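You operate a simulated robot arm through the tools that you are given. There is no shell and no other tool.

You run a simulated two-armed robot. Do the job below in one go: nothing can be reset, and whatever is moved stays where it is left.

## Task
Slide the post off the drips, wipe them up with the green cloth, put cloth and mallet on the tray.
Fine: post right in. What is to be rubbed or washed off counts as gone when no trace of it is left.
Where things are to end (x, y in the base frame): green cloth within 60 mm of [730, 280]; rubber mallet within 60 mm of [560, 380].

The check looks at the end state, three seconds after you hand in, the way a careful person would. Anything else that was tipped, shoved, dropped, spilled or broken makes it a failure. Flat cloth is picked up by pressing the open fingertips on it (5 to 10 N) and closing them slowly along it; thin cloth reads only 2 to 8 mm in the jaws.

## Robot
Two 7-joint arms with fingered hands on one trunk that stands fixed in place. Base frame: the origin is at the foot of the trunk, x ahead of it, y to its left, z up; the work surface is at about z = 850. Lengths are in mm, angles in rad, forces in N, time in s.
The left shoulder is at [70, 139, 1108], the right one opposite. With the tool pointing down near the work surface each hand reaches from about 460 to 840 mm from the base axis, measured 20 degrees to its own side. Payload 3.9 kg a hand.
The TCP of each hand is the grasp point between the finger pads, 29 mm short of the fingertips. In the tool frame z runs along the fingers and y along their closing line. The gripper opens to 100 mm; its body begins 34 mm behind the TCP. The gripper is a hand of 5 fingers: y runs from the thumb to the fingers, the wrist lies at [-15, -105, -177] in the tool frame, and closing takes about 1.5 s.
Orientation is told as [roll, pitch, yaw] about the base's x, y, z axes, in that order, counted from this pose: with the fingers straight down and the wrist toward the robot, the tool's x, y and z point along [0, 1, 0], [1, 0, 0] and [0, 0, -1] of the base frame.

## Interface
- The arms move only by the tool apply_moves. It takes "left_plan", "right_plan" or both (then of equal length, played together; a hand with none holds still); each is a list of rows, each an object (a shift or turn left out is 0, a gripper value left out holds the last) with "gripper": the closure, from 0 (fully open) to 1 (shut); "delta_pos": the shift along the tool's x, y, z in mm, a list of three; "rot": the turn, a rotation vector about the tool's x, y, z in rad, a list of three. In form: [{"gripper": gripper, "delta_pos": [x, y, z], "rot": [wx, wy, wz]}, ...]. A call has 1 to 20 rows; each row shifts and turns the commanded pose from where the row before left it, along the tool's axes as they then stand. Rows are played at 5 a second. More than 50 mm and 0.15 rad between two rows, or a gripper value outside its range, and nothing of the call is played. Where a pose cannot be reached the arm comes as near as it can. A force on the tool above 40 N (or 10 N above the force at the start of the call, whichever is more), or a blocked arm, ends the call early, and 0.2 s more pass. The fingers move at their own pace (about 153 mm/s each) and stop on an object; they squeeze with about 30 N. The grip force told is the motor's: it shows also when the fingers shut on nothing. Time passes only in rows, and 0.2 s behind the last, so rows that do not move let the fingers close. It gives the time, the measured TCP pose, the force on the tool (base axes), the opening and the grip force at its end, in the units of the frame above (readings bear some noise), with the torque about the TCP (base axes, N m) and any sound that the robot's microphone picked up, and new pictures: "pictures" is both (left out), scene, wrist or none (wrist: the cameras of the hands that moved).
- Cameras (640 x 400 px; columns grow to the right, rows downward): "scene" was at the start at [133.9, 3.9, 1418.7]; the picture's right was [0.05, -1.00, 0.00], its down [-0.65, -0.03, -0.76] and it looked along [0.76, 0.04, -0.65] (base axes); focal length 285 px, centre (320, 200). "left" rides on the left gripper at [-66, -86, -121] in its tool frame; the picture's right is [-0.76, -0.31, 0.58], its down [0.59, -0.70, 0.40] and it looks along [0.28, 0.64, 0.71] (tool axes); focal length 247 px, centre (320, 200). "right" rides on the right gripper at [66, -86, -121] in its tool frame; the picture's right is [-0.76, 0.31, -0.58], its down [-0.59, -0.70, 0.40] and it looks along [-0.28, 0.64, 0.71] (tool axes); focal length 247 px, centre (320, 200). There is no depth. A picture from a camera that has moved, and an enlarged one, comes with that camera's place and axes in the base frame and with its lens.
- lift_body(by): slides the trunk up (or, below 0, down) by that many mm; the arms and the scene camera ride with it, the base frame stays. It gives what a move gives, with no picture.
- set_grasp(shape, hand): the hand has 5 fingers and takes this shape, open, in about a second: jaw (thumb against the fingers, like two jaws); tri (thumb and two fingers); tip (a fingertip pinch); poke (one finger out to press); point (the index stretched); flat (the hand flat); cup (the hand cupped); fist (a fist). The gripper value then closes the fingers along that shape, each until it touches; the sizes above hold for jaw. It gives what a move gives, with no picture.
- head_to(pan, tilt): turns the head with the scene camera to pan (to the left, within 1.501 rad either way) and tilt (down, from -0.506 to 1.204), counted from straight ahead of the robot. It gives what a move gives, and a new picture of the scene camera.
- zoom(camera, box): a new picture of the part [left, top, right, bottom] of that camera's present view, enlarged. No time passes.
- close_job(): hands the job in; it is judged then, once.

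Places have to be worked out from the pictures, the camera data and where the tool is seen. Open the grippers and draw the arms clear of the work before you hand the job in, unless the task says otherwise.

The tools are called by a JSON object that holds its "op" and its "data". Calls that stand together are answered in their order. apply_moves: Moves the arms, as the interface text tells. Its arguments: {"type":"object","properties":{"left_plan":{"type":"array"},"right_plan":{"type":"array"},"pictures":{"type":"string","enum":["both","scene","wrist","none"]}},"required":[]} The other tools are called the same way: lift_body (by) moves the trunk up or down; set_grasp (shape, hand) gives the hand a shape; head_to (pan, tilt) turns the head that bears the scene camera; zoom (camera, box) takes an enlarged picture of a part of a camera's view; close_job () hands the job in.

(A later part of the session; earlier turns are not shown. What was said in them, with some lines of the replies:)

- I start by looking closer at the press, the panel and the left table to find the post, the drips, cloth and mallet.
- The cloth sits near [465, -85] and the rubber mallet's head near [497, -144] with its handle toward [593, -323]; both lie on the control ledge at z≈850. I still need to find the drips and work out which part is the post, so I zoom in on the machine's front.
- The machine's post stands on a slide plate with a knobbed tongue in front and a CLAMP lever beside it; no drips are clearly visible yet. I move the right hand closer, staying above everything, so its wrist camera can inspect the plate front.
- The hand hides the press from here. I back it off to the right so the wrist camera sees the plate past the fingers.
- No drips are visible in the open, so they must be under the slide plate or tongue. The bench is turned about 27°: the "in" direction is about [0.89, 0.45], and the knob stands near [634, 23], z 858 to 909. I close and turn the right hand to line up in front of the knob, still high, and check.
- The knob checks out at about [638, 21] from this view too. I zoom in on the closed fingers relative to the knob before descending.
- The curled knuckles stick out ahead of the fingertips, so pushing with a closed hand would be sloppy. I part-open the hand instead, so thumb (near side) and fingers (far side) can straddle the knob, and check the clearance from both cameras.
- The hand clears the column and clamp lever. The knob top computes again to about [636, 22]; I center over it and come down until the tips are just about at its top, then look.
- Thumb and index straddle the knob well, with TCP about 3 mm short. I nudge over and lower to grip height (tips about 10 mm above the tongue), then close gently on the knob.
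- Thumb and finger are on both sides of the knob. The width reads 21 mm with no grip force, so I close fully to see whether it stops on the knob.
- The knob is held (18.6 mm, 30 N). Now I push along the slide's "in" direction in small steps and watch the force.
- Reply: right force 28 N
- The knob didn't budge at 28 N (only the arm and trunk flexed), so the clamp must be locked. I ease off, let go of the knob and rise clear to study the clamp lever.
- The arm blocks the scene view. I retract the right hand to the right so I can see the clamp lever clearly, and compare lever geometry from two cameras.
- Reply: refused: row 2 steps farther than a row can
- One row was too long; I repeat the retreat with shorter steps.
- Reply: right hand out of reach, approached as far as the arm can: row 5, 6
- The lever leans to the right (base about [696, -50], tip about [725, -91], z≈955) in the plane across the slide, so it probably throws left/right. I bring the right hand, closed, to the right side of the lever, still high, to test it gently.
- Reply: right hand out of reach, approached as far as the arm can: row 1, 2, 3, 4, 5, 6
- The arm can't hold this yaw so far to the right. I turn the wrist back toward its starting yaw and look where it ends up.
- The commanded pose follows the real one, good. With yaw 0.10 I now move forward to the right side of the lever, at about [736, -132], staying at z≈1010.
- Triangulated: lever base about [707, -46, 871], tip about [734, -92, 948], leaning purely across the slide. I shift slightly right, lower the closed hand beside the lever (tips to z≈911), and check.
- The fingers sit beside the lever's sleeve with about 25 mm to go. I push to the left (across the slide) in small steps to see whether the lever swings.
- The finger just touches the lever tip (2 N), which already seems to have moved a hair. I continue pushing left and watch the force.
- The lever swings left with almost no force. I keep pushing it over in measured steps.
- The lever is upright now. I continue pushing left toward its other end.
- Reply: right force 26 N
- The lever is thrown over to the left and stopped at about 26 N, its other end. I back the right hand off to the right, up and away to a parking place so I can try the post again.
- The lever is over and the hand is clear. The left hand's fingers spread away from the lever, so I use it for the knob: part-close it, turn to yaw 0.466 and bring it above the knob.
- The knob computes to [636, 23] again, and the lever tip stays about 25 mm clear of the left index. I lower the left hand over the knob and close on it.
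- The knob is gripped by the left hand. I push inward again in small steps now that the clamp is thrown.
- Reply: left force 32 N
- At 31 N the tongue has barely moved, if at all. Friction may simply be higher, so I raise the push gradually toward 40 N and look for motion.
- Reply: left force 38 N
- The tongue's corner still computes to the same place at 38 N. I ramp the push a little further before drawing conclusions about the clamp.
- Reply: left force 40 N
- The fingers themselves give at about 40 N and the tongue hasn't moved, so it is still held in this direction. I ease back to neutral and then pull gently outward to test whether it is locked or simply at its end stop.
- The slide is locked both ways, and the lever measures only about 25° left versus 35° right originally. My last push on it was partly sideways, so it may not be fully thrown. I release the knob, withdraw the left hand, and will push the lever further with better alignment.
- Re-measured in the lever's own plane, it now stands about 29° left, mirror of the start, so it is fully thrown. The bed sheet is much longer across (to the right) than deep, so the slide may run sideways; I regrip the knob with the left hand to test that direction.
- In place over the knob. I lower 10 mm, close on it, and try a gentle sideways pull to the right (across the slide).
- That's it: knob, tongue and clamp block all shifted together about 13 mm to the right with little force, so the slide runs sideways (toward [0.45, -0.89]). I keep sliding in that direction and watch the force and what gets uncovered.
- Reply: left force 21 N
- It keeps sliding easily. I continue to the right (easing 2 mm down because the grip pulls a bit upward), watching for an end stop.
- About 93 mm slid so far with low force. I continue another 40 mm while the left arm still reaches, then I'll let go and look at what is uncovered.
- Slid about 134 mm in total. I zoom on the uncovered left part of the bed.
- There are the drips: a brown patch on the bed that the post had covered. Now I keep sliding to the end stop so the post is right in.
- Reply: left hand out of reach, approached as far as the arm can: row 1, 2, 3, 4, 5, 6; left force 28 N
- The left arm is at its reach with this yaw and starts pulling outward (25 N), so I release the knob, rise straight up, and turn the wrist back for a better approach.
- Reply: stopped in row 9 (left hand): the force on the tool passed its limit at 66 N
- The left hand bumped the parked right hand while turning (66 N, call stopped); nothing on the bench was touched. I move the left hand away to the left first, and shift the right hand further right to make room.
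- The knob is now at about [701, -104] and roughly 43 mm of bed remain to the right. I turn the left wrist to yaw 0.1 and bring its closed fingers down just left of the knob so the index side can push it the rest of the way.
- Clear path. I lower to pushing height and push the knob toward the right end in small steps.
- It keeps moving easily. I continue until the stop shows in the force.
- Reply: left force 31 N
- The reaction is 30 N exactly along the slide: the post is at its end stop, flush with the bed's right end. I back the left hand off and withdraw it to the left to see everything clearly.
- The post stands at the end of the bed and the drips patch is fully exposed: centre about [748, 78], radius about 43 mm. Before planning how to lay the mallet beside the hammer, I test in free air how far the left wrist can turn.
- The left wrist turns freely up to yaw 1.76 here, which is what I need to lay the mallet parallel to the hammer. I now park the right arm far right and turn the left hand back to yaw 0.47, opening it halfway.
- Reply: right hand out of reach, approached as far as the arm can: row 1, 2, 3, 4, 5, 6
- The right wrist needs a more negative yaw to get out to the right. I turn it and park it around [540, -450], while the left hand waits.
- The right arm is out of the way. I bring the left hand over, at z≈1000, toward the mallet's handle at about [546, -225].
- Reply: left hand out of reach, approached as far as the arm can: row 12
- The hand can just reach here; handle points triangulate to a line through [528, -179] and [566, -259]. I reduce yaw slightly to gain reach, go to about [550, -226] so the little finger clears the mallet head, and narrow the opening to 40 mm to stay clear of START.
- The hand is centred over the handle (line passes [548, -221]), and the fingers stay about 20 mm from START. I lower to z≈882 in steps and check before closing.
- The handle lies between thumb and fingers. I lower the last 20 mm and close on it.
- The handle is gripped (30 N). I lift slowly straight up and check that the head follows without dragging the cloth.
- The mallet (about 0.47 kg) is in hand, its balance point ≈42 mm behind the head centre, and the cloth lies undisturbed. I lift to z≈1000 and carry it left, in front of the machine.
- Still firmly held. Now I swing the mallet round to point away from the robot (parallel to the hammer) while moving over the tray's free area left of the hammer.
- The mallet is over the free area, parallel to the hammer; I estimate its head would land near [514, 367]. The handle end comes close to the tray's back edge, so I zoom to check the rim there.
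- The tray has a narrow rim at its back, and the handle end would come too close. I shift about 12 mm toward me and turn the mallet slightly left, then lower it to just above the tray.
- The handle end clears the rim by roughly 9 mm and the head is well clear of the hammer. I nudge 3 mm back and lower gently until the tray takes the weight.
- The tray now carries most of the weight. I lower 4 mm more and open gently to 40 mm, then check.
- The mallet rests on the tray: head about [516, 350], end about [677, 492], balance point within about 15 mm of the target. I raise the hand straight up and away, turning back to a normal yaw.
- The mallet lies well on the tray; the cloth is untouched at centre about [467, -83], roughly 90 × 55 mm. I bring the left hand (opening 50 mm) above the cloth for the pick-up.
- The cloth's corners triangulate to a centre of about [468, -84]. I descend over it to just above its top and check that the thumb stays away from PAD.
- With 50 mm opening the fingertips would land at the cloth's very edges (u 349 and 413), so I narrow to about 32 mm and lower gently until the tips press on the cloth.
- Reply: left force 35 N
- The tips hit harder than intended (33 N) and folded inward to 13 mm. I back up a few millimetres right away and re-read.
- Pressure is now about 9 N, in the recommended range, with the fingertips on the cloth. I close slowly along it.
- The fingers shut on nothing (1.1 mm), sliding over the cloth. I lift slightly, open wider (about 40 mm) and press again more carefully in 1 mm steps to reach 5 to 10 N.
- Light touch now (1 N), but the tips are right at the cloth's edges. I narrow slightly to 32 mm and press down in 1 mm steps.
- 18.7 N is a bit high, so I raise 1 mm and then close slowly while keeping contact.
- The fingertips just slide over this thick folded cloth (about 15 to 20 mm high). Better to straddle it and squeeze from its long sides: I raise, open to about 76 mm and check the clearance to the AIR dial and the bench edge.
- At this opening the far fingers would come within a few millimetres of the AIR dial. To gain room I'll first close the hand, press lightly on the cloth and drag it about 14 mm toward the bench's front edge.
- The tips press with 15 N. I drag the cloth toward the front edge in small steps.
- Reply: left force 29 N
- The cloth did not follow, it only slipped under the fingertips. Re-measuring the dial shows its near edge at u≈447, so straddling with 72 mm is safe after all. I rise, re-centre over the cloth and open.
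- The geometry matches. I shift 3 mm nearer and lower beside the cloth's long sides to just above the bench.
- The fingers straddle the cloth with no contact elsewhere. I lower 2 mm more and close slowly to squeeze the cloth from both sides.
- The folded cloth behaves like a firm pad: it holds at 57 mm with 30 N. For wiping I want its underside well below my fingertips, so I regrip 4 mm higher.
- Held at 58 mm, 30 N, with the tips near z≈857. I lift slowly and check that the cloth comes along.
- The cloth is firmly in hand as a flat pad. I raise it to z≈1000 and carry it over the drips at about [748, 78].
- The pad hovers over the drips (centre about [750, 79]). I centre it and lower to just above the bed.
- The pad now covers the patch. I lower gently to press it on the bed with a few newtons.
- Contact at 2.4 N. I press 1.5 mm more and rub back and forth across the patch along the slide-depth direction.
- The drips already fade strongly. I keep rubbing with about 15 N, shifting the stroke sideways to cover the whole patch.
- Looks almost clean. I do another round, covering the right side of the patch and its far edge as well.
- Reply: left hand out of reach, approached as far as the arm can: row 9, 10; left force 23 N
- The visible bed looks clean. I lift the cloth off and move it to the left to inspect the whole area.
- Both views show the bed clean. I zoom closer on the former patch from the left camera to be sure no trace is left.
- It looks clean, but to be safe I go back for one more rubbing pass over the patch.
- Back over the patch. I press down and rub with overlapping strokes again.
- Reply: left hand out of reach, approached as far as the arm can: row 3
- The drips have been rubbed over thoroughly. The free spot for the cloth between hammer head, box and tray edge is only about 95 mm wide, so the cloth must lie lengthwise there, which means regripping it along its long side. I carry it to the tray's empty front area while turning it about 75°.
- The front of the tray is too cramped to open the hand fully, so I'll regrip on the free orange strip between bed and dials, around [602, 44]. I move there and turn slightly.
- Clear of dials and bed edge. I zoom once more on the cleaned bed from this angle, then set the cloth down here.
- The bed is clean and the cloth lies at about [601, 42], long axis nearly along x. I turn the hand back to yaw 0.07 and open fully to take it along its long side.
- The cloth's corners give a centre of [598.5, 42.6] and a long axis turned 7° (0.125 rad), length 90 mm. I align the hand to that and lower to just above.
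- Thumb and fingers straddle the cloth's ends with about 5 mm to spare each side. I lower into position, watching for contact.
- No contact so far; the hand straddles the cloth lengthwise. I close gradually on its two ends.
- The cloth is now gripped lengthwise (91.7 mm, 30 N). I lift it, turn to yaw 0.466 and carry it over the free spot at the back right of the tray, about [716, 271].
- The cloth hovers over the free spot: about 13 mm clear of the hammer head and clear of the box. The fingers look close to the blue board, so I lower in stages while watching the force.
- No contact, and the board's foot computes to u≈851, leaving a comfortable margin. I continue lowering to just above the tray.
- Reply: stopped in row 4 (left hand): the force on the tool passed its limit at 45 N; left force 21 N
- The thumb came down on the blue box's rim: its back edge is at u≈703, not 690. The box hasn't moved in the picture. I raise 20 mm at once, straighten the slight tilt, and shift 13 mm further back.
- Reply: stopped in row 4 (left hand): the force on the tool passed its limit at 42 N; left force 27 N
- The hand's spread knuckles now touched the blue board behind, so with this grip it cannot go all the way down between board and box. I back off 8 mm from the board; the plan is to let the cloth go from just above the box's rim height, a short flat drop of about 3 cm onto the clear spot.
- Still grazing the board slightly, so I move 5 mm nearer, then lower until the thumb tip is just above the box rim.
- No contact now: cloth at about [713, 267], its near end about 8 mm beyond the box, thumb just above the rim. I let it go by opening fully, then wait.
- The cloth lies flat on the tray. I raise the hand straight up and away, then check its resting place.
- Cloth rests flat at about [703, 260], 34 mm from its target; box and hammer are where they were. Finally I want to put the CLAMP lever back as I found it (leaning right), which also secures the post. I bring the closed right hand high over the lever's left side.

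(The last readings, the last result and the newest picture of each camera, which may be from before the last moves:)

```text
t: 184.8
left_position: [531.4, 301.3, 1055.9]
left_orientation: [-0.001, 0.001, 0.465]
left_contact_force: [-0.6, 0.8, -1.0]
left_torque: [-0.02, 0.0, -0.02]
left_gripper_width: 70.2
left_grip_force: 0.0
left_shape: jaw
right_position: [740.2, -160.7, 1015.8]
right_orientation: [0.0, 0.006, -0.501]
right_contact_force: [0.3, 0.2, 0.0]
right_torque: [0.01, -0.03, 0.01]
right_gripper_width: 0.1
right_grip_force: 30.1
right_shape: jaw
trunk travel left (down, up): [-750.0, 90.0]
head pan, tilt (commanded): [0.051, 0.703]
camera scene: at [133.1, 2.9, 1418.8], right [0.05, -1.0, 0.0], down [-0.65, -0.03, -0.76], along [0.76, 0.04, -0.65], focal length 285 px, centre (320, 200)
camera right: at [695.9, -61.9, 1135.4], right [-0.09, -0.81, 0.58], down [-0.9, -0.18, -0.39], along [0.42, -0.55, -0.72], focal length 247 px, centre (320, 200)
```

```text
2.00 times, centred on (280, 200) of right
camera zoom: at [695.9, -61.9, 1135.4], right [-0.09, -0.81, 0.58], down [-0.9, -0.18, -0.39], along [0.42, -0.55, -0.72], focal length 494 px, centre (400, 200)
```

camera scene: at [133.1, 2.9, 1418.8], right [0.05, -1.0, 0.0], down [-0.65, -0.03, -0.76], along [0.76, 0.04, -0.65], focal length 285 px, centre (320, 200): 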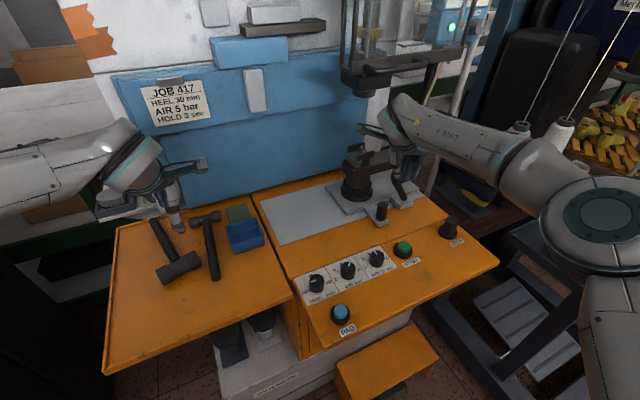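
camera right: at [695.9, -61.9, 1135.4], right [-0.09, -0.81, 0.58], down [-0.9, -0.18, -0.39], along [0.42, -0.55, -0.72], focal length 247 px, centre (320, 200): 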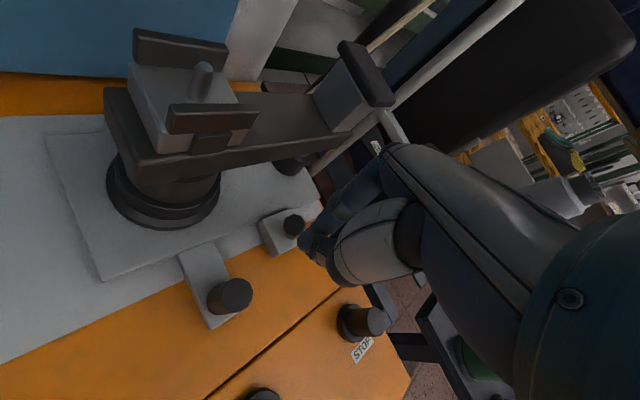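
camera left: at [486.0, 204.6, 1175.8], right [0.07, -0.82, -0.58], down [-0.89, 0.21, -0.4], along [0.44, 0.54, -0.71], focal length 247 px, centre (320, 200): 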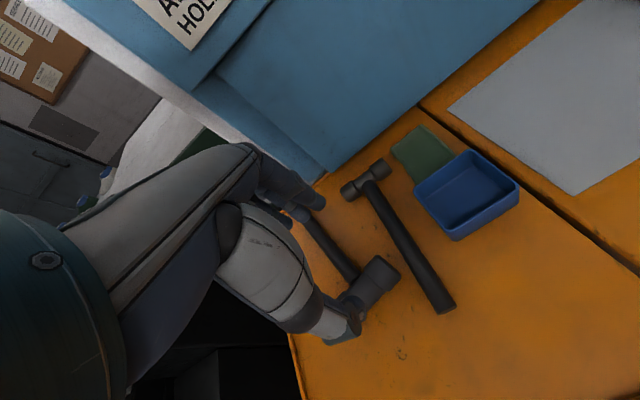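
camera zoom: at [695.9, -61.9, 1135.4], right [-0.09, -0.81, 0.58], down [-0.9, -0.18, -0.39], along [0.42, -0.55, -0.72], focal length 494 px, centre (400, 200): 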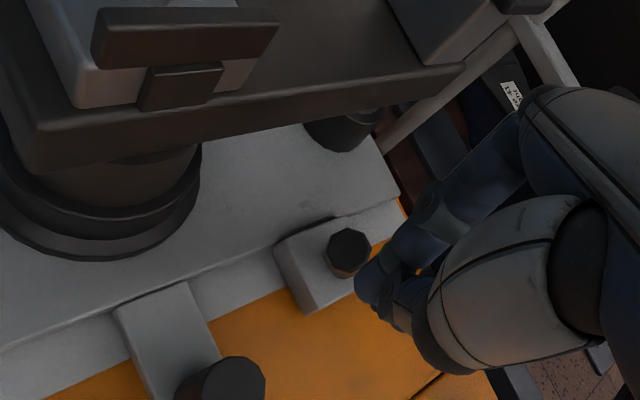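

The lever tip is at about [772, -171], just right of the fingers. I shift slightly left for clearance, lower beside the lever tip (TCP z≈955, above the knob), and check.

{"op": "apply_moves", "data": {"right_plan": [{"gripper": 1.0, "delta_pos": [7, -5, 0]}, {"gripper": 1.0, "delta_pos": [7.5, -5, 0]}, {"gripper": 1.0, "delta_pos": [0, 0, 20]}, {"gripper": 1.0, "delta_pos": [0, 0, 20]}, {"gripper": 1.0, "delta_pos": [0, 0, 18]}, {"gripper": 1.0}], "pictures": "both"}}

{"op": "zoom", "data": {"camera": "scene", "box": [330, 140, 458, 220]}}

{"op": "zoom", "data": {"camera": "right", "box": [120, 100, 440, 300]}}

```text
t: 186.2
left_position: [532.1, 303.7, 1054.8]
left_orientation: [-0.004, 0.003, 0.465]
left_contact_force: [0.9, -0.9, 0.5]
left_torque: [0.03, 0.01, 0.04]
left_gripper_width: 70.3
left_grip_force: 0.0
left_shape: jaw
right_position: [737.9, -143.6, 955.7]
right_orientation: [-0.001, 0.006, -0.498]
right_contact_force: [-0.4, -0.1, 0.3]
right_torque: [0.02, 0.0, 0.01]
right_gripper_width: 0.0
right_grip_force: 29.9
right_shape: jaw
trunk travel left (down, up): [-750.0, 90.0]
head pan, tilt (commanded): [0.051, 0.703]
camera scene: at [133.7, 3.9, 1418.7], right [0.05, -1.0, 0.0], down [-0.65, -0.03, -0.76], along [0.76, 0.04, -0.65], focal length 285 px, centre (320, 200)
camera right: at [694.0, -43.3, 1076.8], right [-0.09, -0.81, 0.58], down [-0.9, -0.18, -0.39], along [0.42, -0.55, -0.72], focal length 247 px, centre (320, 200)
```

scene: 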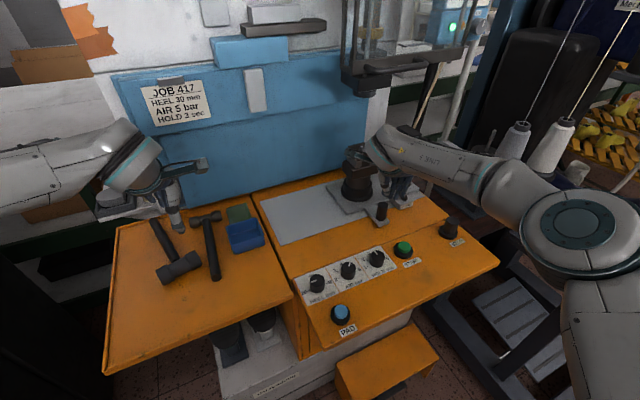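
right: 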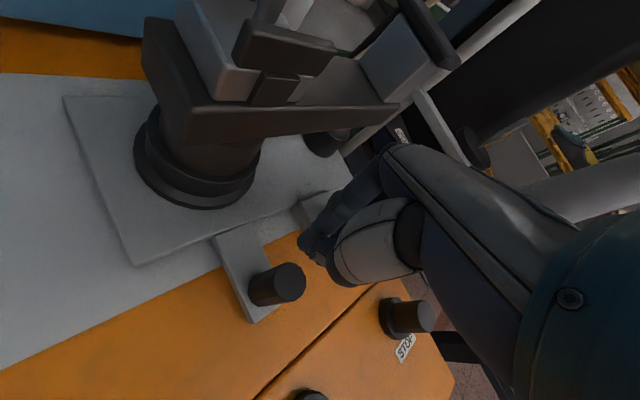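

```text
5.00 times, centred on (394, 180) of scene
camera zoom: at [133.7, 3.9, 1418.7], right [0.05, -1.0, 0.0], down [-0.65, -0.03, -0.76], along [0.76, 0.04, -0.65], focal length 1426 px, centre (-50, 300)
```

zoom: 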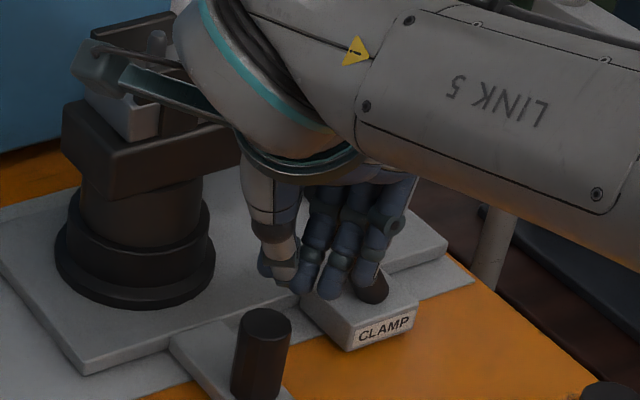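

```text
2.00 times, centred on (280, 200) of right
camera zoom: at [694.0, -43.3, 1076.8], right [-0.09, -0.81, 0.58], down [-0.9, -0.18, -0.39], along [0.42, -0.55, -0.72], focal length 494 px, centre (400, 200)
```

zoom: 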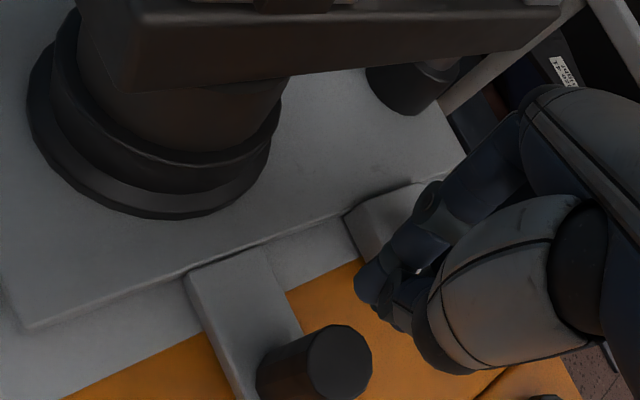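

Clear of everything. I push to the right in 5 mm steps; first 40 mm, watching the force.

{"op": "apply_moves", "data": {"right_plan": [{"gripper": 1.0, "delta_pos": [-2.8, 4.1, 0]}, {"gripper": 1.0, "delta_pos": [-2.8, 4.1, 0]}, {"gripper": 1.0, "delta_pos": [-2.8, 4.1, 0]}, {"gripper": 1.0, "delta_pos": [-2.8, 4.1, 0]}, {"gripper": 1.0, "delta_pos": [-2.8, 4.1, 0]}, {"gripper": 1.0, "delta_pos": [-2.8, 4.1, 0]}, {"gripper": 1.0, "delta_pos": [-2.8, 4.1, 0]}, {"gripper": 1.0, "delta_pos": [-2.8, 4.1, 0]}, {"gripper": 1.0}], "pictures": "both"}}

{"op": "zoom", "data": {"camera": "scene", "box": [330, 140, 458, 220]}}

{"op": "zoom", "data": {"camera": "right", "box": [120, 100, 440, 300]}}

```text
t: 188.2
left_position: [530.2, 303.2, 1056.1]
left_orientation: [-0.004, 0.002, 0.465]
left_contact_force: [-0.1, -0.7, -0.6]
left_torque: [0.05, 0.01, -0.02]
left_gripper_width: 70.2
left_grip_force: 0.1
left_shape: jaw
right_position: [753.4, -176.9, 959.4]
right_orientation: [-0.002, 0.006, -0.501]
right_contact_force: [-3.7, -0.4, 5.5]
right_torque: [-0.03, -0.13, -0.03]
right_gripper_width: 0.1
right_grip_force: 30.1
right_shape: jaw
trunk travel left (down, up): [-750.0, 90.0]
head pan, tilt (commanded): [0.051, 0.703]
camera scene: at [132.0, 4.1, 1418.9], right [0.05, -1.0, 0.0], down [-0.64, -0.03, -0.76], along [0.76, 0.04, -0.65], focal length 285 px, centre (320, 200)
camera right: at [710.1, -77.7, 1079.3], right [-0.09, -0.81, 0.58], down [-0.9, -0.18, -0.39], along [0.42, -0.56, -0.72], focal length 247 px, centre (320, 200)
```

scene: 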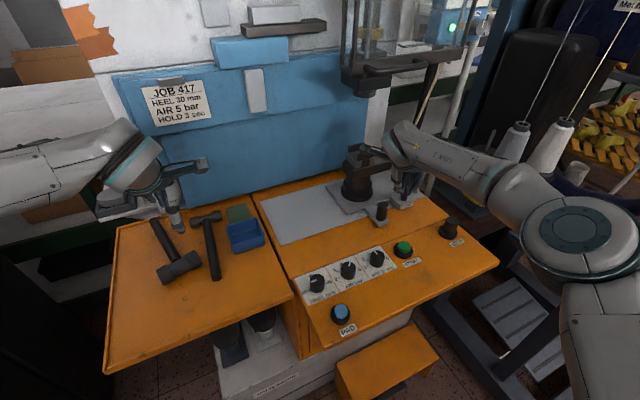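
right: 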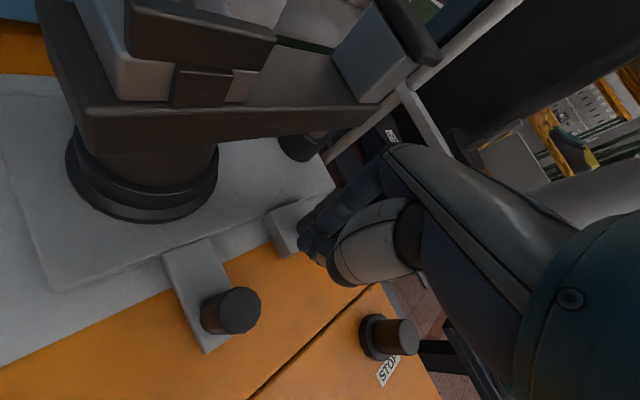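

```text
5.00 times, centred on (394, 180) of scene
camera zoom: at [132.0, 4.1, 1418.9], right [0.05, -1.0, 0.0], down [-0.64, -0.03, -0.76], along [0.76, 0.04, -0.65], focal length 1426 px, centre (-50, 300)
```

zoom: 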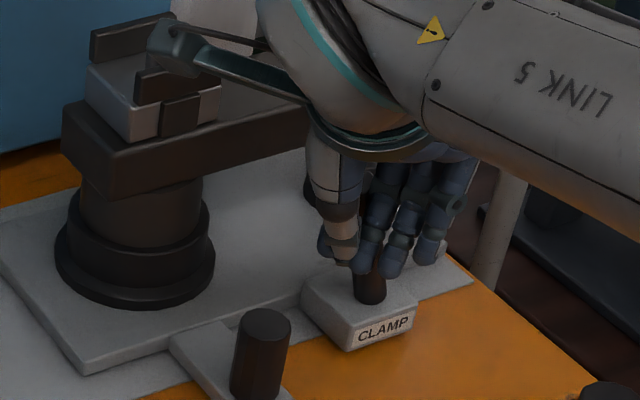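

```text
2.00 times, centred on (280, 200) of right
camera zoom: at [710.1, -77.7, 1079.3], right [-0.09, -0.81, 0.58], down [-0.9, -0.18, -0.39], along [0.42, -0.56, -0.72], focal length 494 px, centre (400, 200)
```

zoom: 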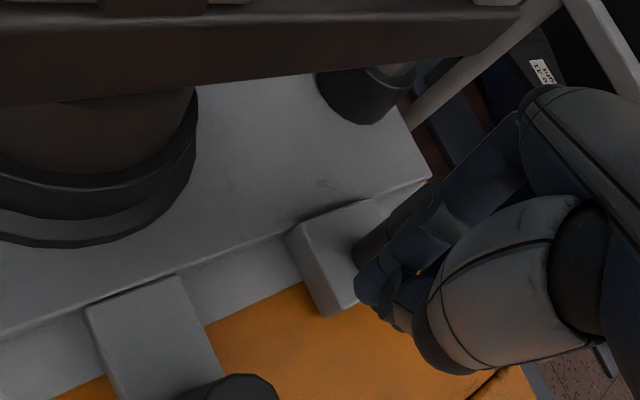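

The lever is upright now, and its tip presses up lightly under the fingers (5 N). I raise the hand 8 mm and keep pushing to the right.

{"op": "apply_moves", "data": {"right_plan": [{"gripper": 1.0, "delta_pos": [0, 0, -5]}, {"gripper": 1.0, "delta_pos": [-2.8, 4.1, -2]}, {"gripper": 1.0, "delta_pos": [-2.8, 4.1, 0]}, {"gripper": 1.0, "delta_pos": [-2.8, 4.1, 0]}, {"gripper": 1.0, "delta_pos": [-2.8, 4.1, 0]}, {"gripper": 1.0, "delta_pos": [-2.8, 4.1, 0]}, {"gripper": 1.0}], "pictures": "both"}}

{"op": "zoom", "data": {"camera": "scene", "box": [330, 140, 458, 220]}}

{"op": "zoom", "data": {"camera": "right", "box": [120, 100, 440, 300]}}

```text
t: 189.8
left_position: [530.6, 301.9, 1054.6]
left_orientation: [-0.005, 0.0, 0.465]
left_contact_force: [-0.3, 0.4, 1.1]
left_torque: [0.02, -0.02, -0.03]
left_gripper_width: 70.4
left_grip_force: 0.1
left_shape: jaw
right_position: [764.8, -200.3, 965.2]
right_orientation: [-0.001, 0.008, -0.5]
right_contact_force: [-2.1, -1.2, 3.0]
right_torque: [-0.02, -0.07, -0.03]
right_gripper_width: 0.0
right_grip_force: 30.2
right_shape: jaw
trunk travel left (down, up): [-750.0, 90.0]
head pan, tilt (commanded): [0.051, 0.703]
camera scene: at [132.9, 3.9, 1418.8], right [0.05, -1.0, 0.0], down [-0.65, -0.03, -0.76], along [0.76, 0.04, -0.65], focal length 285 px, centre (320, 200)
camera right: at [722.1, -100.3, 1085.0], right [-0.09, -0.81, 0.58], down [-0.9, -0.18, -0.39], along [0.42, -0.55, -0.72], focal length 247 px, centre (320, 200)
```

scene: 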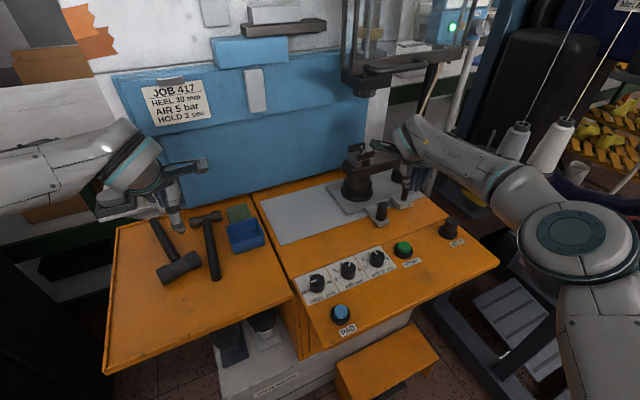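
right: 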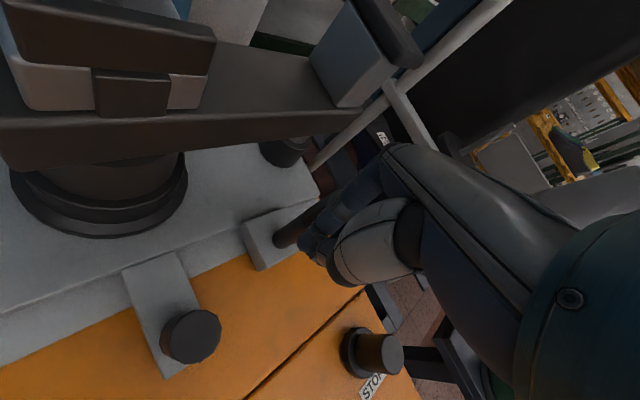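

```text
5.00 times, centred on (394, 180) of scene
camera zoom: at [132.9, 3.9, 1418.8], right [0.05, -1.0, 0.0], down [-0.65, -0.03, -0.76], along [0.76, 0.04, -0.65], focal length 1426 px, centre (-50, 300)
```

zoom: 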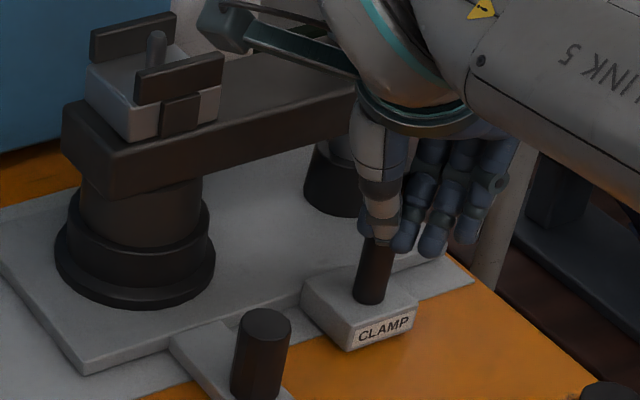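

```text
2.00 times, centred on (280, 200) of right
camera zoom: at [722.1, -100.3, 1085.0], right [-0.09, -0.81, 0.58], down [-0.9, -0.18, -0.39], along [0.42, -0.55, -0.72], focal length 494 px, centre (400, 200)
```

zoom: 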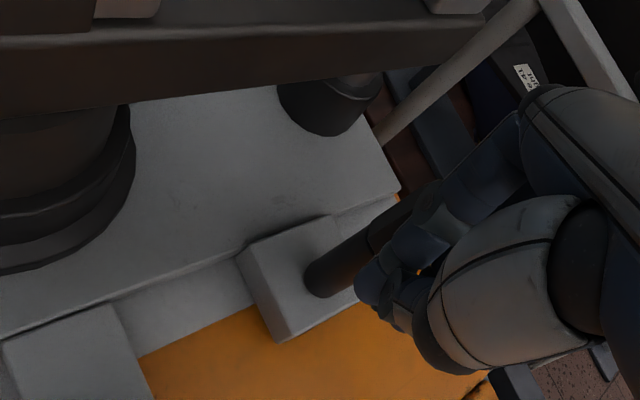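

The lever is past vertical and leaning right. I continue pushing and follow it down slightly.

{"op": "apply_moves", "data": {"right_plan": [{"gripper": 1.0, "delta_pos": [-2.8, 4.1, 0]}, {"gripper": 1.0, "delta_pos": [-2.8, 4.1, 1]}, {"gripper": 1.0, "delta_pos": [-2.8, 4.1, 1]}, {"gripper": 1.0, "delta_pos": [-2.8, 4.1, 2]}, {"gripper": 1.0, "delta_pos": [-2.8, 4.1, 2]}, {"gripper": 1.0, "delta_pos": [-2.8, 4.1, 2]}, {"gripper": 1.0}], "pictures": "both"}}

{"op": "zoom", "data": {"camera": "scene", "box": [330, 140, 458, 220]}}

{"op": "zoom", "data": {"camera": "right", "box": [120, 100, 440, 300]}}

```text
t: 191.3
left_position: [532.4, 303.5, 1055.3]
left_orientation: [-0.003, 0.002, 0.465]
left_contact_force: [-0.2, -0.1, -0.1]
left_torque: [-0.02, 0.01, 0.0]
left_gripper_width: 70.1
left_grip_force: 0.0
left_shape: jaw
right_position: [781.0, -227.4, 957.1]
right_orientation: [-0.002, 0.008, -0.499]
right_contact_force: [-0.9, -2.3, 0.4]
right_torque: [0.02, -0.06, -0.05]
right_gripper_width: 0.1
right_grip_force: 29.7
right_shape: jaw
trunk travel left (down, up): [-750.0, 90.0]
head pan, tilt (commanded): [0.051, 0.703]
camera scene: at [133.5, 3.6, 1418.7], right [0.05, -1.0, 0.0], down [-0.65, -0.03, -0.76], along [0.76, 0.04, -0.65], focal length 285 px, centre (320, 200)
camera right: at [736.1, -127.9, 1076.5], right [-0.09, -0.81, 0.58], down [-0.9, -0.18, -0.39], along [0.42, -0.55, -0.72], focal length 247 px, centre (320, 200)
```

scene: 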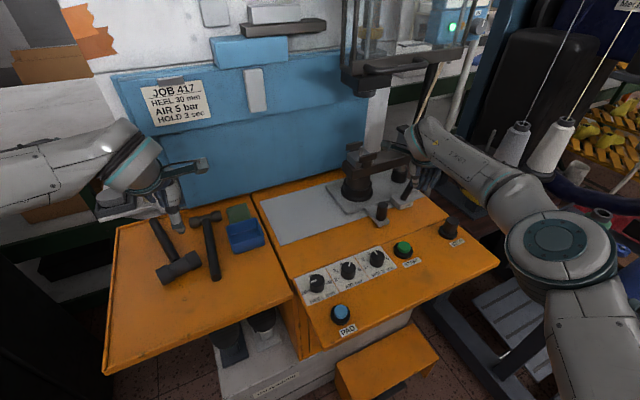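
right: 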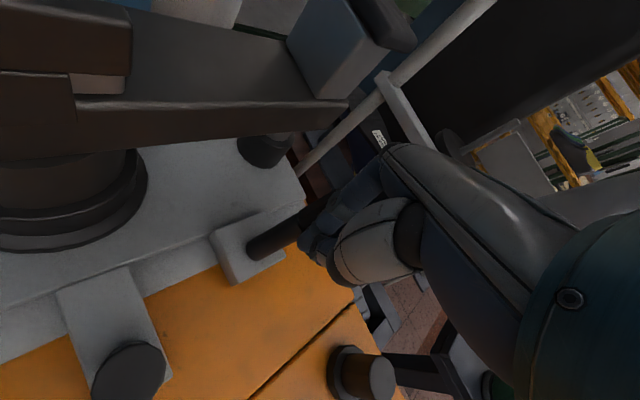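

```text
5.00 times, centred on (394, 180) of scene
camera zoom: at [133.5, 3.6, 1418.7], right [0.05, -1.0, 0.0], down [-0.65, -0.03, -0.76], along [0.76, 0.04, -0.65], focal length 1426 px, centre (-50, 300)
```

zoom: 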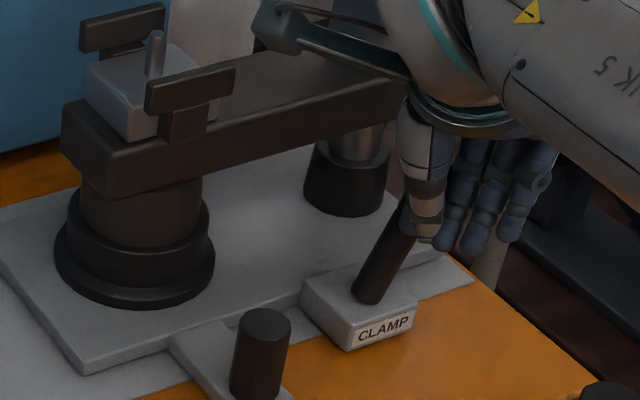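

```text
2.00 times, centred on (280, 200) of right
camera zoom: at [736.1, -127.9, 1076.5], right [-0.09, -0.81, 0.58], down [-0.9, -0.18, -0.39], along [0.42, -0.55, -0.72], focal length 494 px, centre (400, 200)
```

zoom: 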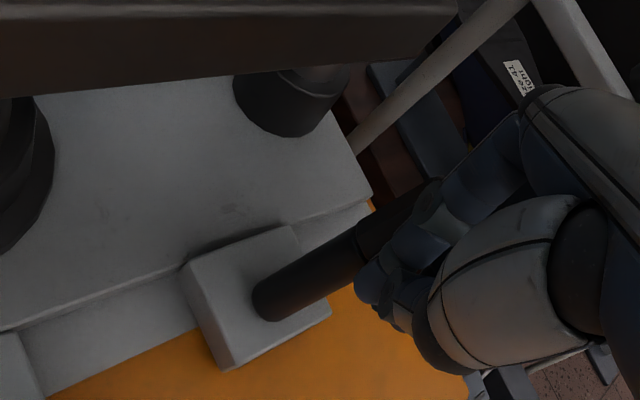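

The lever is leaning well to the right. I keep pushing gently until it meets its stop.

{"op": "apply_moves", "data": {"right_plan": [{"gripper": 1.0, "delta_pos": [-2.3, 3.3, 1]}, {"gripper": 1.0, "delta_pos": [-2.3, 3.3, 1]}, {"gripper": 1.0, "delta_pos": [-2.3, 3.3, 1]}, {"gripper": 1.0, "delta_pos": [-2.3, 3.3, 1]}, {"gripper": 1.0, "delta_pos": [-2.3, 3.3, 0]}, {"gripper": 1.0}], "pictures": "both"}}

{"op": "zoom", "data": {"camera": "scene", "box": [330, 140, 458, 220]}}

```text
t: 192.8
left_position: [529.5, 304.3, 1056.0]
left_orientation: [-0.006, 0.0, 0.466]
left_contact_force: [-0.5, 0.3, -0.8]
left_torque: [0.01, 0.01, 0.01]
left_gripper_width: 70.4
left_grip_force: 0.1
left_shape: jaw
right_position: [788.0, -241.5, 953.7]
right_orientation: [-0.003, 0.008, -0.499]
right_contact_force: [-11.0, 5.4, 2.1]
right_torque: [0.03, 0.04, 0.15]
right_gripper_width: 0.0
right_grip_force: 30.1
right_shape: jaw
trunk travel left (down, up): [-750.0, 90.0]
head pan, tilt (commanded): [0.051, 0.703]
camera scene: at [130.9, 5.4, 1419.0], right [0.05, -1.0, 0.0], down [-0.64, -0.03, -0.76], along [0.76, 0.04, -0.64], focal length 285 px, centre (320, 200)
camera right: at [743.7, -142.6, 1074.6], right [-0.09, -0.81, 0.58], down [-0.9, -0.18, -0.39], along [0.42, -0.55, -0.72], focal length 247 px, centre (320, 200)
```

scene: 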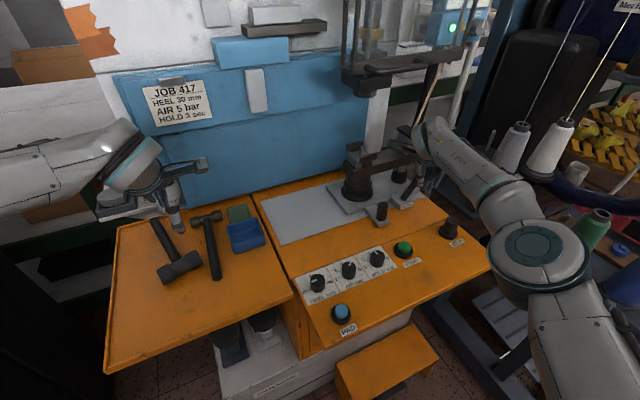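
right: 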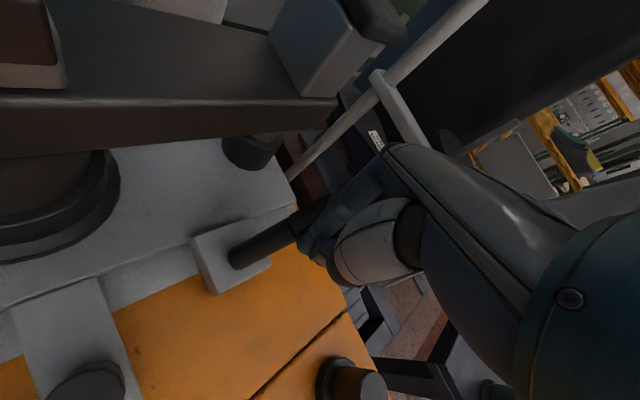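

```text
5.00 times, centred on (394, 180) of scene
camera zoom: at [130.9, 5.4, 1419.0], right [0.05, -1.0, 0.0], down [-0.64, -0.03, -0.76], along [0.76, 0.04, -0.64], focal length 1426 px, centre (-50, 300)
```

zoom: 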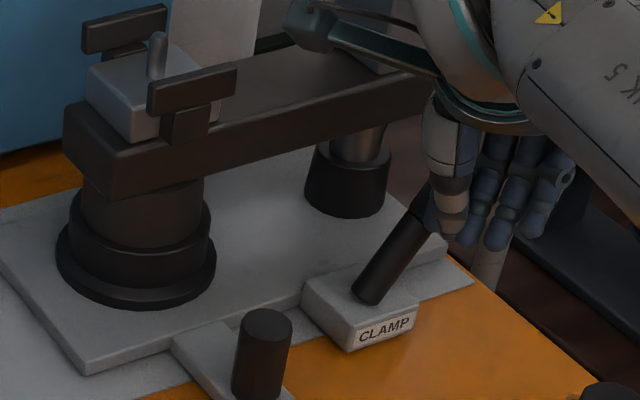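

The force has risen to 12 N: the lever is at or near its stop. One more small push to make sure.

{"op": "apply_moves", "data": {"right_plan": [{"gripper": 1.0, "delta_pos": [-2.3, 3.3, 0]}, {"gripper": 1.0, "delta_pos": [-2.3, 3.3, 0]}, {"gripper": 1.0}], "pictures": "none"}}

```text
t: 193.6
left_position: [528.0, 304.2, 1056.7]
left_orientation: [-0.007, -0.001, 0.466]
left_contact_force: [-0.4, -0.1, -0.5]
left_torque: [-0.03, 0.01, -0.01]
left_gripper_width: 70.6
left_grip_force: 0.0
left_shape: jaw
right_position: [788.1, -249.6, 956.2]
right_orientation: [-0.001, 0.003, -0.499]
right_contact_force: [-19.1, 11.8, 5.0]
right_torque: [-0.01, -0.08, 0.22]
right_gripper_width: 0.2
right_grip_force: 29.7
right_shape: jaw
trunk travel left (down, up): [-750.0, 90.0]
head pan, tilt (commanded): [0.051, 0.703]
```

22 N, firmly at the stop: the lever is back as found. I back the hand off to the left, raise it, and retreat to the right side, opening the gripper.

{"op": "apply_moves", "data": {"right_plan": [{"gripper": 1.0, "delta_pos": [2.8, -4.1, 0]}, {"gripper": 1.0, "delta_pos": [5, -8, 0]}, {"gripper": 1.0, "delta_pos": [5, -8, -10]}, {"gripper": 1.0, "delta_pos": [0, 0, -30]}, {"gripper": 1.0, "delta_pos": [0, 0, -35]}, {"gripper": 1.0, "delta_pos": [-10, -15, -20]}, {"gripper": 1.0, "delta_pos": [-25, -25, -12]}, {"gripper": 1.0, "delta_pos": [-27, -25, -12]}, {"gripper": 1.0, "delta_pos": [-27, -25, -12]}, {"gripper": 0.5, "delta_pos": [-27, -25, -12]}, {"gripper": 0.0, "delta_pos": [-27, -25, -10]}, {"gripper": 0.0, "delta_pos": [-27, -25, 0]}, {"gripper": 0.0, "delta_pos": [-27, -10, 0]}, {"gripper": 0.0}], "pictures": "both"}}

{"op": "zoom", "data": {"camera": "scene", "box": [310, 130, 470, 230]}}

{"op": "zoom", "data": {"camera": "scene", "box": [250, 170, 410, 270]}}

```text
t: 196.6
left_position: [532.6, 302.7, 1054.7]
left_orientation: [-0.002, 0.002, 0.465]
left_contact_force: [0.2, 0.0, 0.1]
left_torque: [0.0, -0.03, 0.0]
left_gripper_width: 70.1
left_grip_force: 0.1
left_shape: jaw
right_position: [535.3, -319.3, 1106.5]
right_orientation: [-0.002, 0.009, -0.501]
right_contact_force: [-0.1, 0.0, 0.0]
right_torque: [-0.02, 0.0, 0.03]
right_gripper_width: 99.6
right_grip_force: 0.0
right_shape: jaw
trunk travel left (down, up): [-750.0, 90.0]
head pan, tilt (commanded): [0.051, 0.703]
camera scene: at [134.5, 4.6, 1418.6], right [0.05, -1.0, 0.0], down [-0.65, -0.03, -0.76], along [0.76, 0.04, -0.65], focal length 285 px, centre (320, 200)
camera right: at [491.6, -219.1, 1227.5], right [-0.09, -0.81, 0.58], down [-0.9, -0.18, -0.39], along [0.42, -0.56, -0.72], focal length 247 px, centre (320, 200)
```

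scene: 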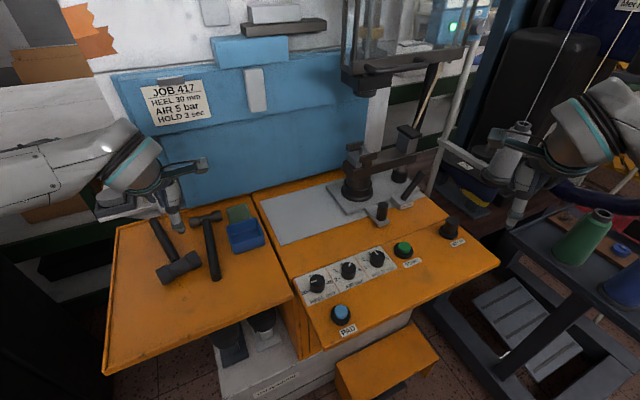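
right: 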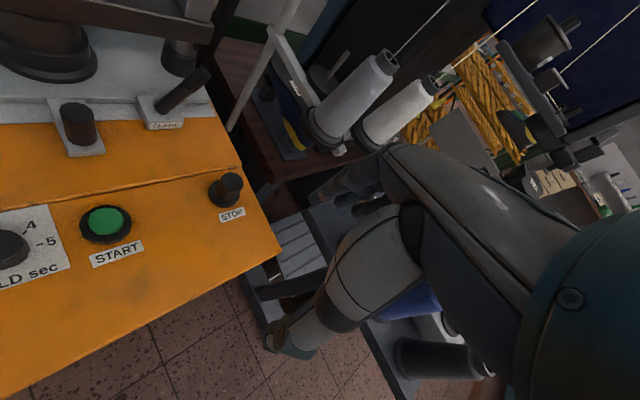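

```text
4.00 times, centred on (390, 180) of scene
camera zoom: at [134.5, 4.6, 1418.6], right [0.05, -1.0, 0.0], down [-0.65, -0.03, -0.76], along [0.76, 0.04, -0.65], focal length 1141 px, centre (40, 280)
```

zoom: 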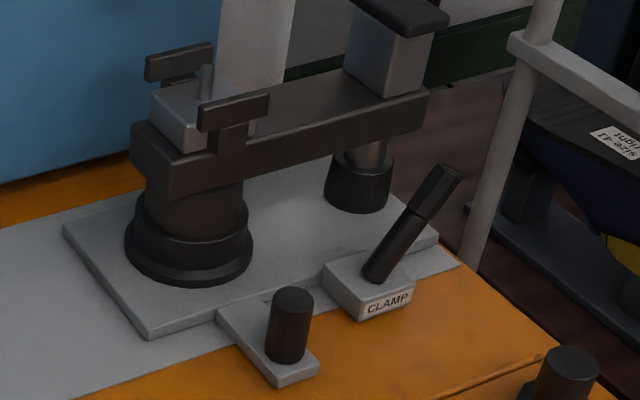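

```text
4.00 times, centred on (330, 220) of scene
camera zoom: at [134.5, 4.6, 1418.6], right [0.05, -1.0, 0.0], down [-0.65, -0.03, -0.76], along [0.76, 0.04, -0.65], focal length 1141 px, centre (280, 120)
```

zoom: 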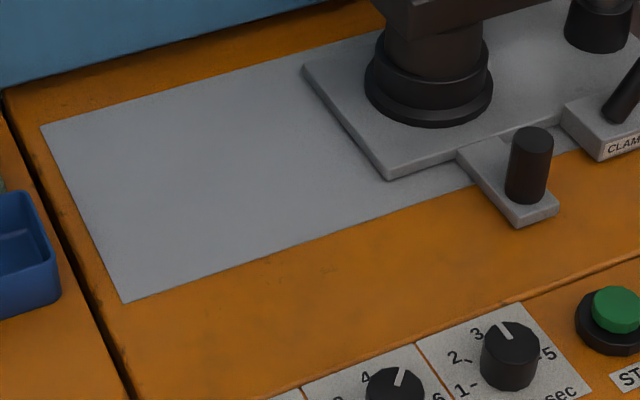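

The lever stands as it was at the start, the post is still at its right end, and the bed is clean. I make a last check of the panel's dials and buttons, the tray, and the bench surface.

{"op": "zoom", "data": {"camera": "scene", "box": [290, 220, 480, 340]}}

{"op": "zoom", "data": {"camera": "scene", "box": [100, 180, 300, 305]}}

{"op": "zoom", "data": {"camera": "scene", "box": [262, 185, 342, 235]}}

```text
3.33 times, centred on (385, 280) of scene
camera zoom: at [134.5, 4.6, 1418.6], right [0.05, -1.0, 0.0], down [-0.65, -0.03, -0.76], along [0.76, 0.04, -0.65], focal length 951 px, centre (103, -67)
```

zoom: 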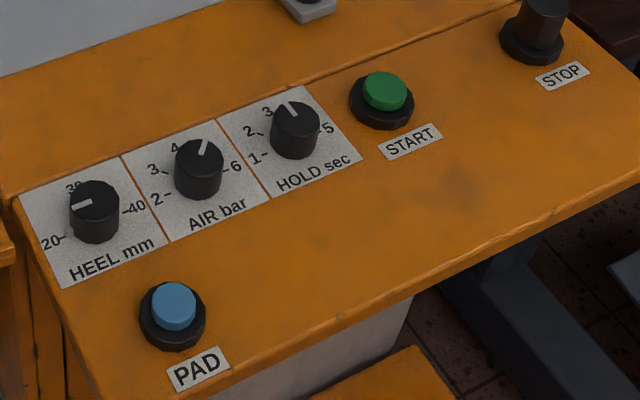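

```text
3.20 times, centred on (200, 242) of scene
camera zoom: at [134.5, 4.6, 1418.6], right [0.05, -1.0, 0.0], down [-0.65, -0.03, -0.76], along [0.76, 0.04, -0.65], focal length 913 px, centre (704, 64)
```

zoom: 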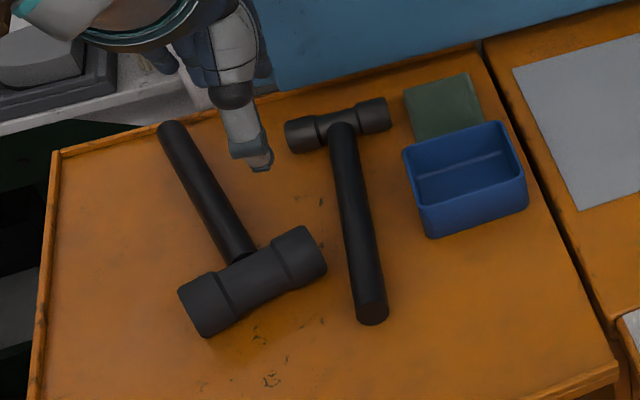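

```text
8.00 times, centred on (302, 210) of scene
camera zoom: at [134.5, 4.6, 1418.6], right [0.05, -1.0, 0.0], down [-0.65, -0.03, -0.76], along [0.76, 0.04, -0.65], focal length 2282 px, centre (464, 120)
```

zoom: 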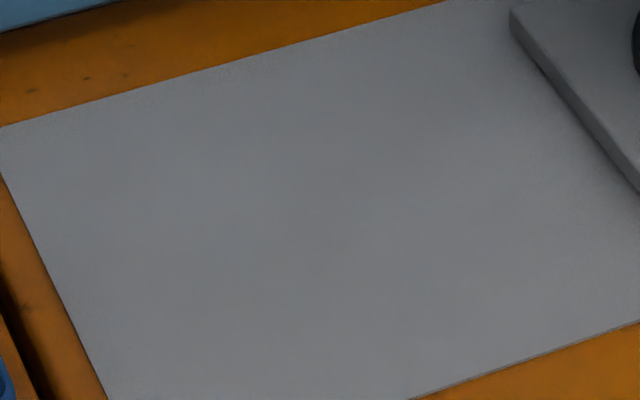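

Dials, buttons, hammer and box all match their starting state, and no trace of the drips is left. I open the left hand fully and raise it clear of the tray before handing in.

{"op": "apply_moves", "data": {"left_plan": [{"gripper": 0.0, "delta_pos": [0, -10, -25]}, {"gripper": 0.0, "delta_pos": [0, -20, -25]}, {"gripper": 0.0, "delta_pos": [0, -20, -10]}, {"gripper": 0.0}, {"gripper": 0.0}], "right_plan": [{"gripper": 0.0}, {"gripper": 0.0, "delta_pos": [-20, 0, -10]}, {"gripper": 0.0, "delta_pos": [-25, 0, -10]}, {"gripper": 0.0, "delta_pos": [-25, 0, -5]}, {"gripper": 0.0}], "pictures": "both"}}

{"op": "zoom", "data": {"camera": "left", "box": [300, 80, 640, 290]}}

```text
t: 197.8
left_position: [485.0, 281.1, 1116.2]
left_orientation: [-0.003, 0.003, 0.467]
left_contact_force: [-0.6, 0.0, -0.3]
left_torque: [-0.01, -0.03, 0.02]
left_gripper_width: 99.8
left_grip_force: 0.2
left_shape: jaw
right_position: [501.9, -381.6, 1132.5]
right_orientation: [-0.002, 0.007, -0.5]
right_contact_force: [0.2, 0.7, 0.9]
right_torque: [-0.02, -0.02, -0.01]
right_gripper_width: 99.6
right_grip_force: 0.0
right_shape: jaw
trunk travel left (down, up): [-750.0, 90.0]
head pan, tilt (commanded): [0.051, 0.703]
camera scene: at [134.0, 5.0, 1418.7], right [0.05, -1.0, 0.0], down [-0.65, -0.03, -0.76], along [0.76, 0.04, -0.65], focal length 285 px, centre (320, 200)
camera right: at [457.0, -281.4, 1252.5], right [-0.09, -0.81, 0.58], down [-0.9, -0.18, -0.39], along [0.42, -0.56, -0.72], focal length 247 px, centre (320, 200)
camera left: at [438.0, 183.0, 1238.3], right [0.07, -0.82, -0.57], down [-0.89, 0.21, -0.4], along [0.45, 0.54, -0.71], focal length 247 px, centre (320, 200)
```

scene: 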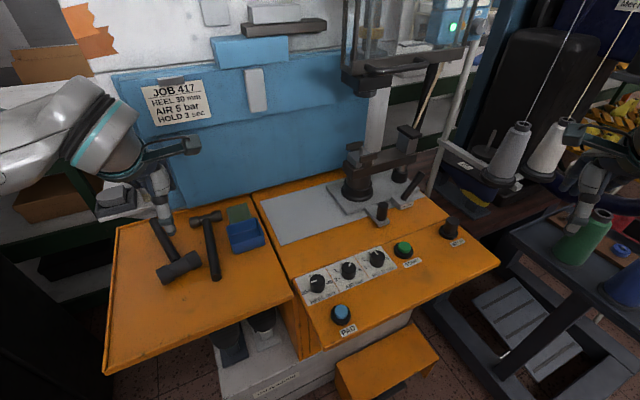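
right: 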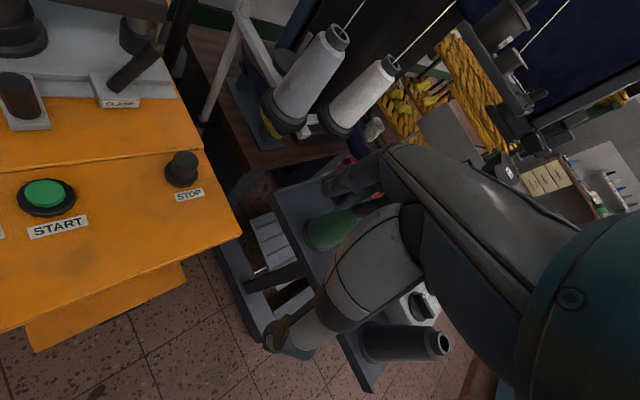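
left: 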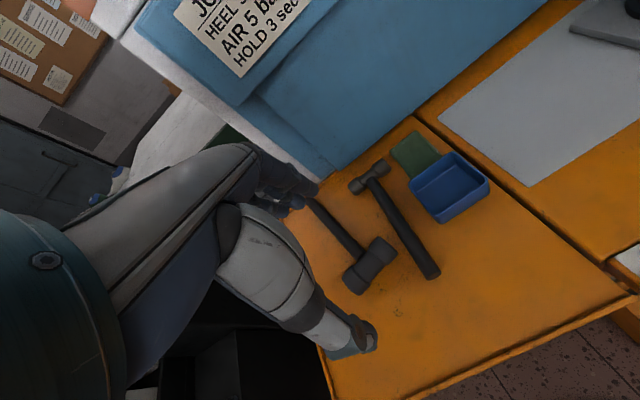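

```text
1.88 times, centred on (470, 185) of left
camera zoom: at [438.0, 183.0, 1238.3], right [0.07, -0.82, -0.57], down [-0.89, 0.21, -0.4], along [0.45, 0.54, -0.71], focal length 465 px, centre (38, 228)
```

zoom: 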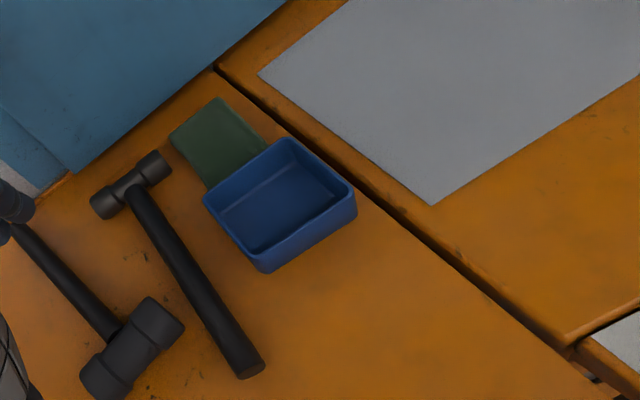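

All is in place. The post is at its end stop with the clamp back as found, and the drips are gone. The cloth lies about 30 mm from its target, the mallet's balance point about 15 mm from its own, and both arms are open and clear. I hand the job in.

{"op": "close_job", "data": {}}

```text
The job is handed in.
```

The job is handed in. The post is slid right in and the drips are wiped away. The cloth and the rubber mallet are on the tray, both inside their 60 mm limits as far as I can measure from the pictures.

- **Post:** it stands at the right end of its bed, pushed until it met the stop at about 30 N. I had to throw the CLAMP lever over to free it. Afterwards I put the lever back to where it stood at the start.
- **Drips:** they were a brown patch under the post. I rubbed it over in several passes, and no trace shows in either camera.
- **Green cloth:** it lies flat on the tray, about 25 to 35 mm from [730, 280]. I let it go from about 3 cm up, because the blue box and the board behind left no room to set it down fully.
- **Rubber mallet:** it lies left of the hammer. By my estimate its head is about 53 mm from [560, 380] and its balance point about 12 mm, so how close it counts depends on which point the check uses.

Three bumps happened along the way:

- The two hands touched each other once.
- My thumb came down on the blue box's rim.
- The hand's knuckles touched the blue board behind the tray.

The box, hammer, dials and buttons all look unchanged from the start pictures.
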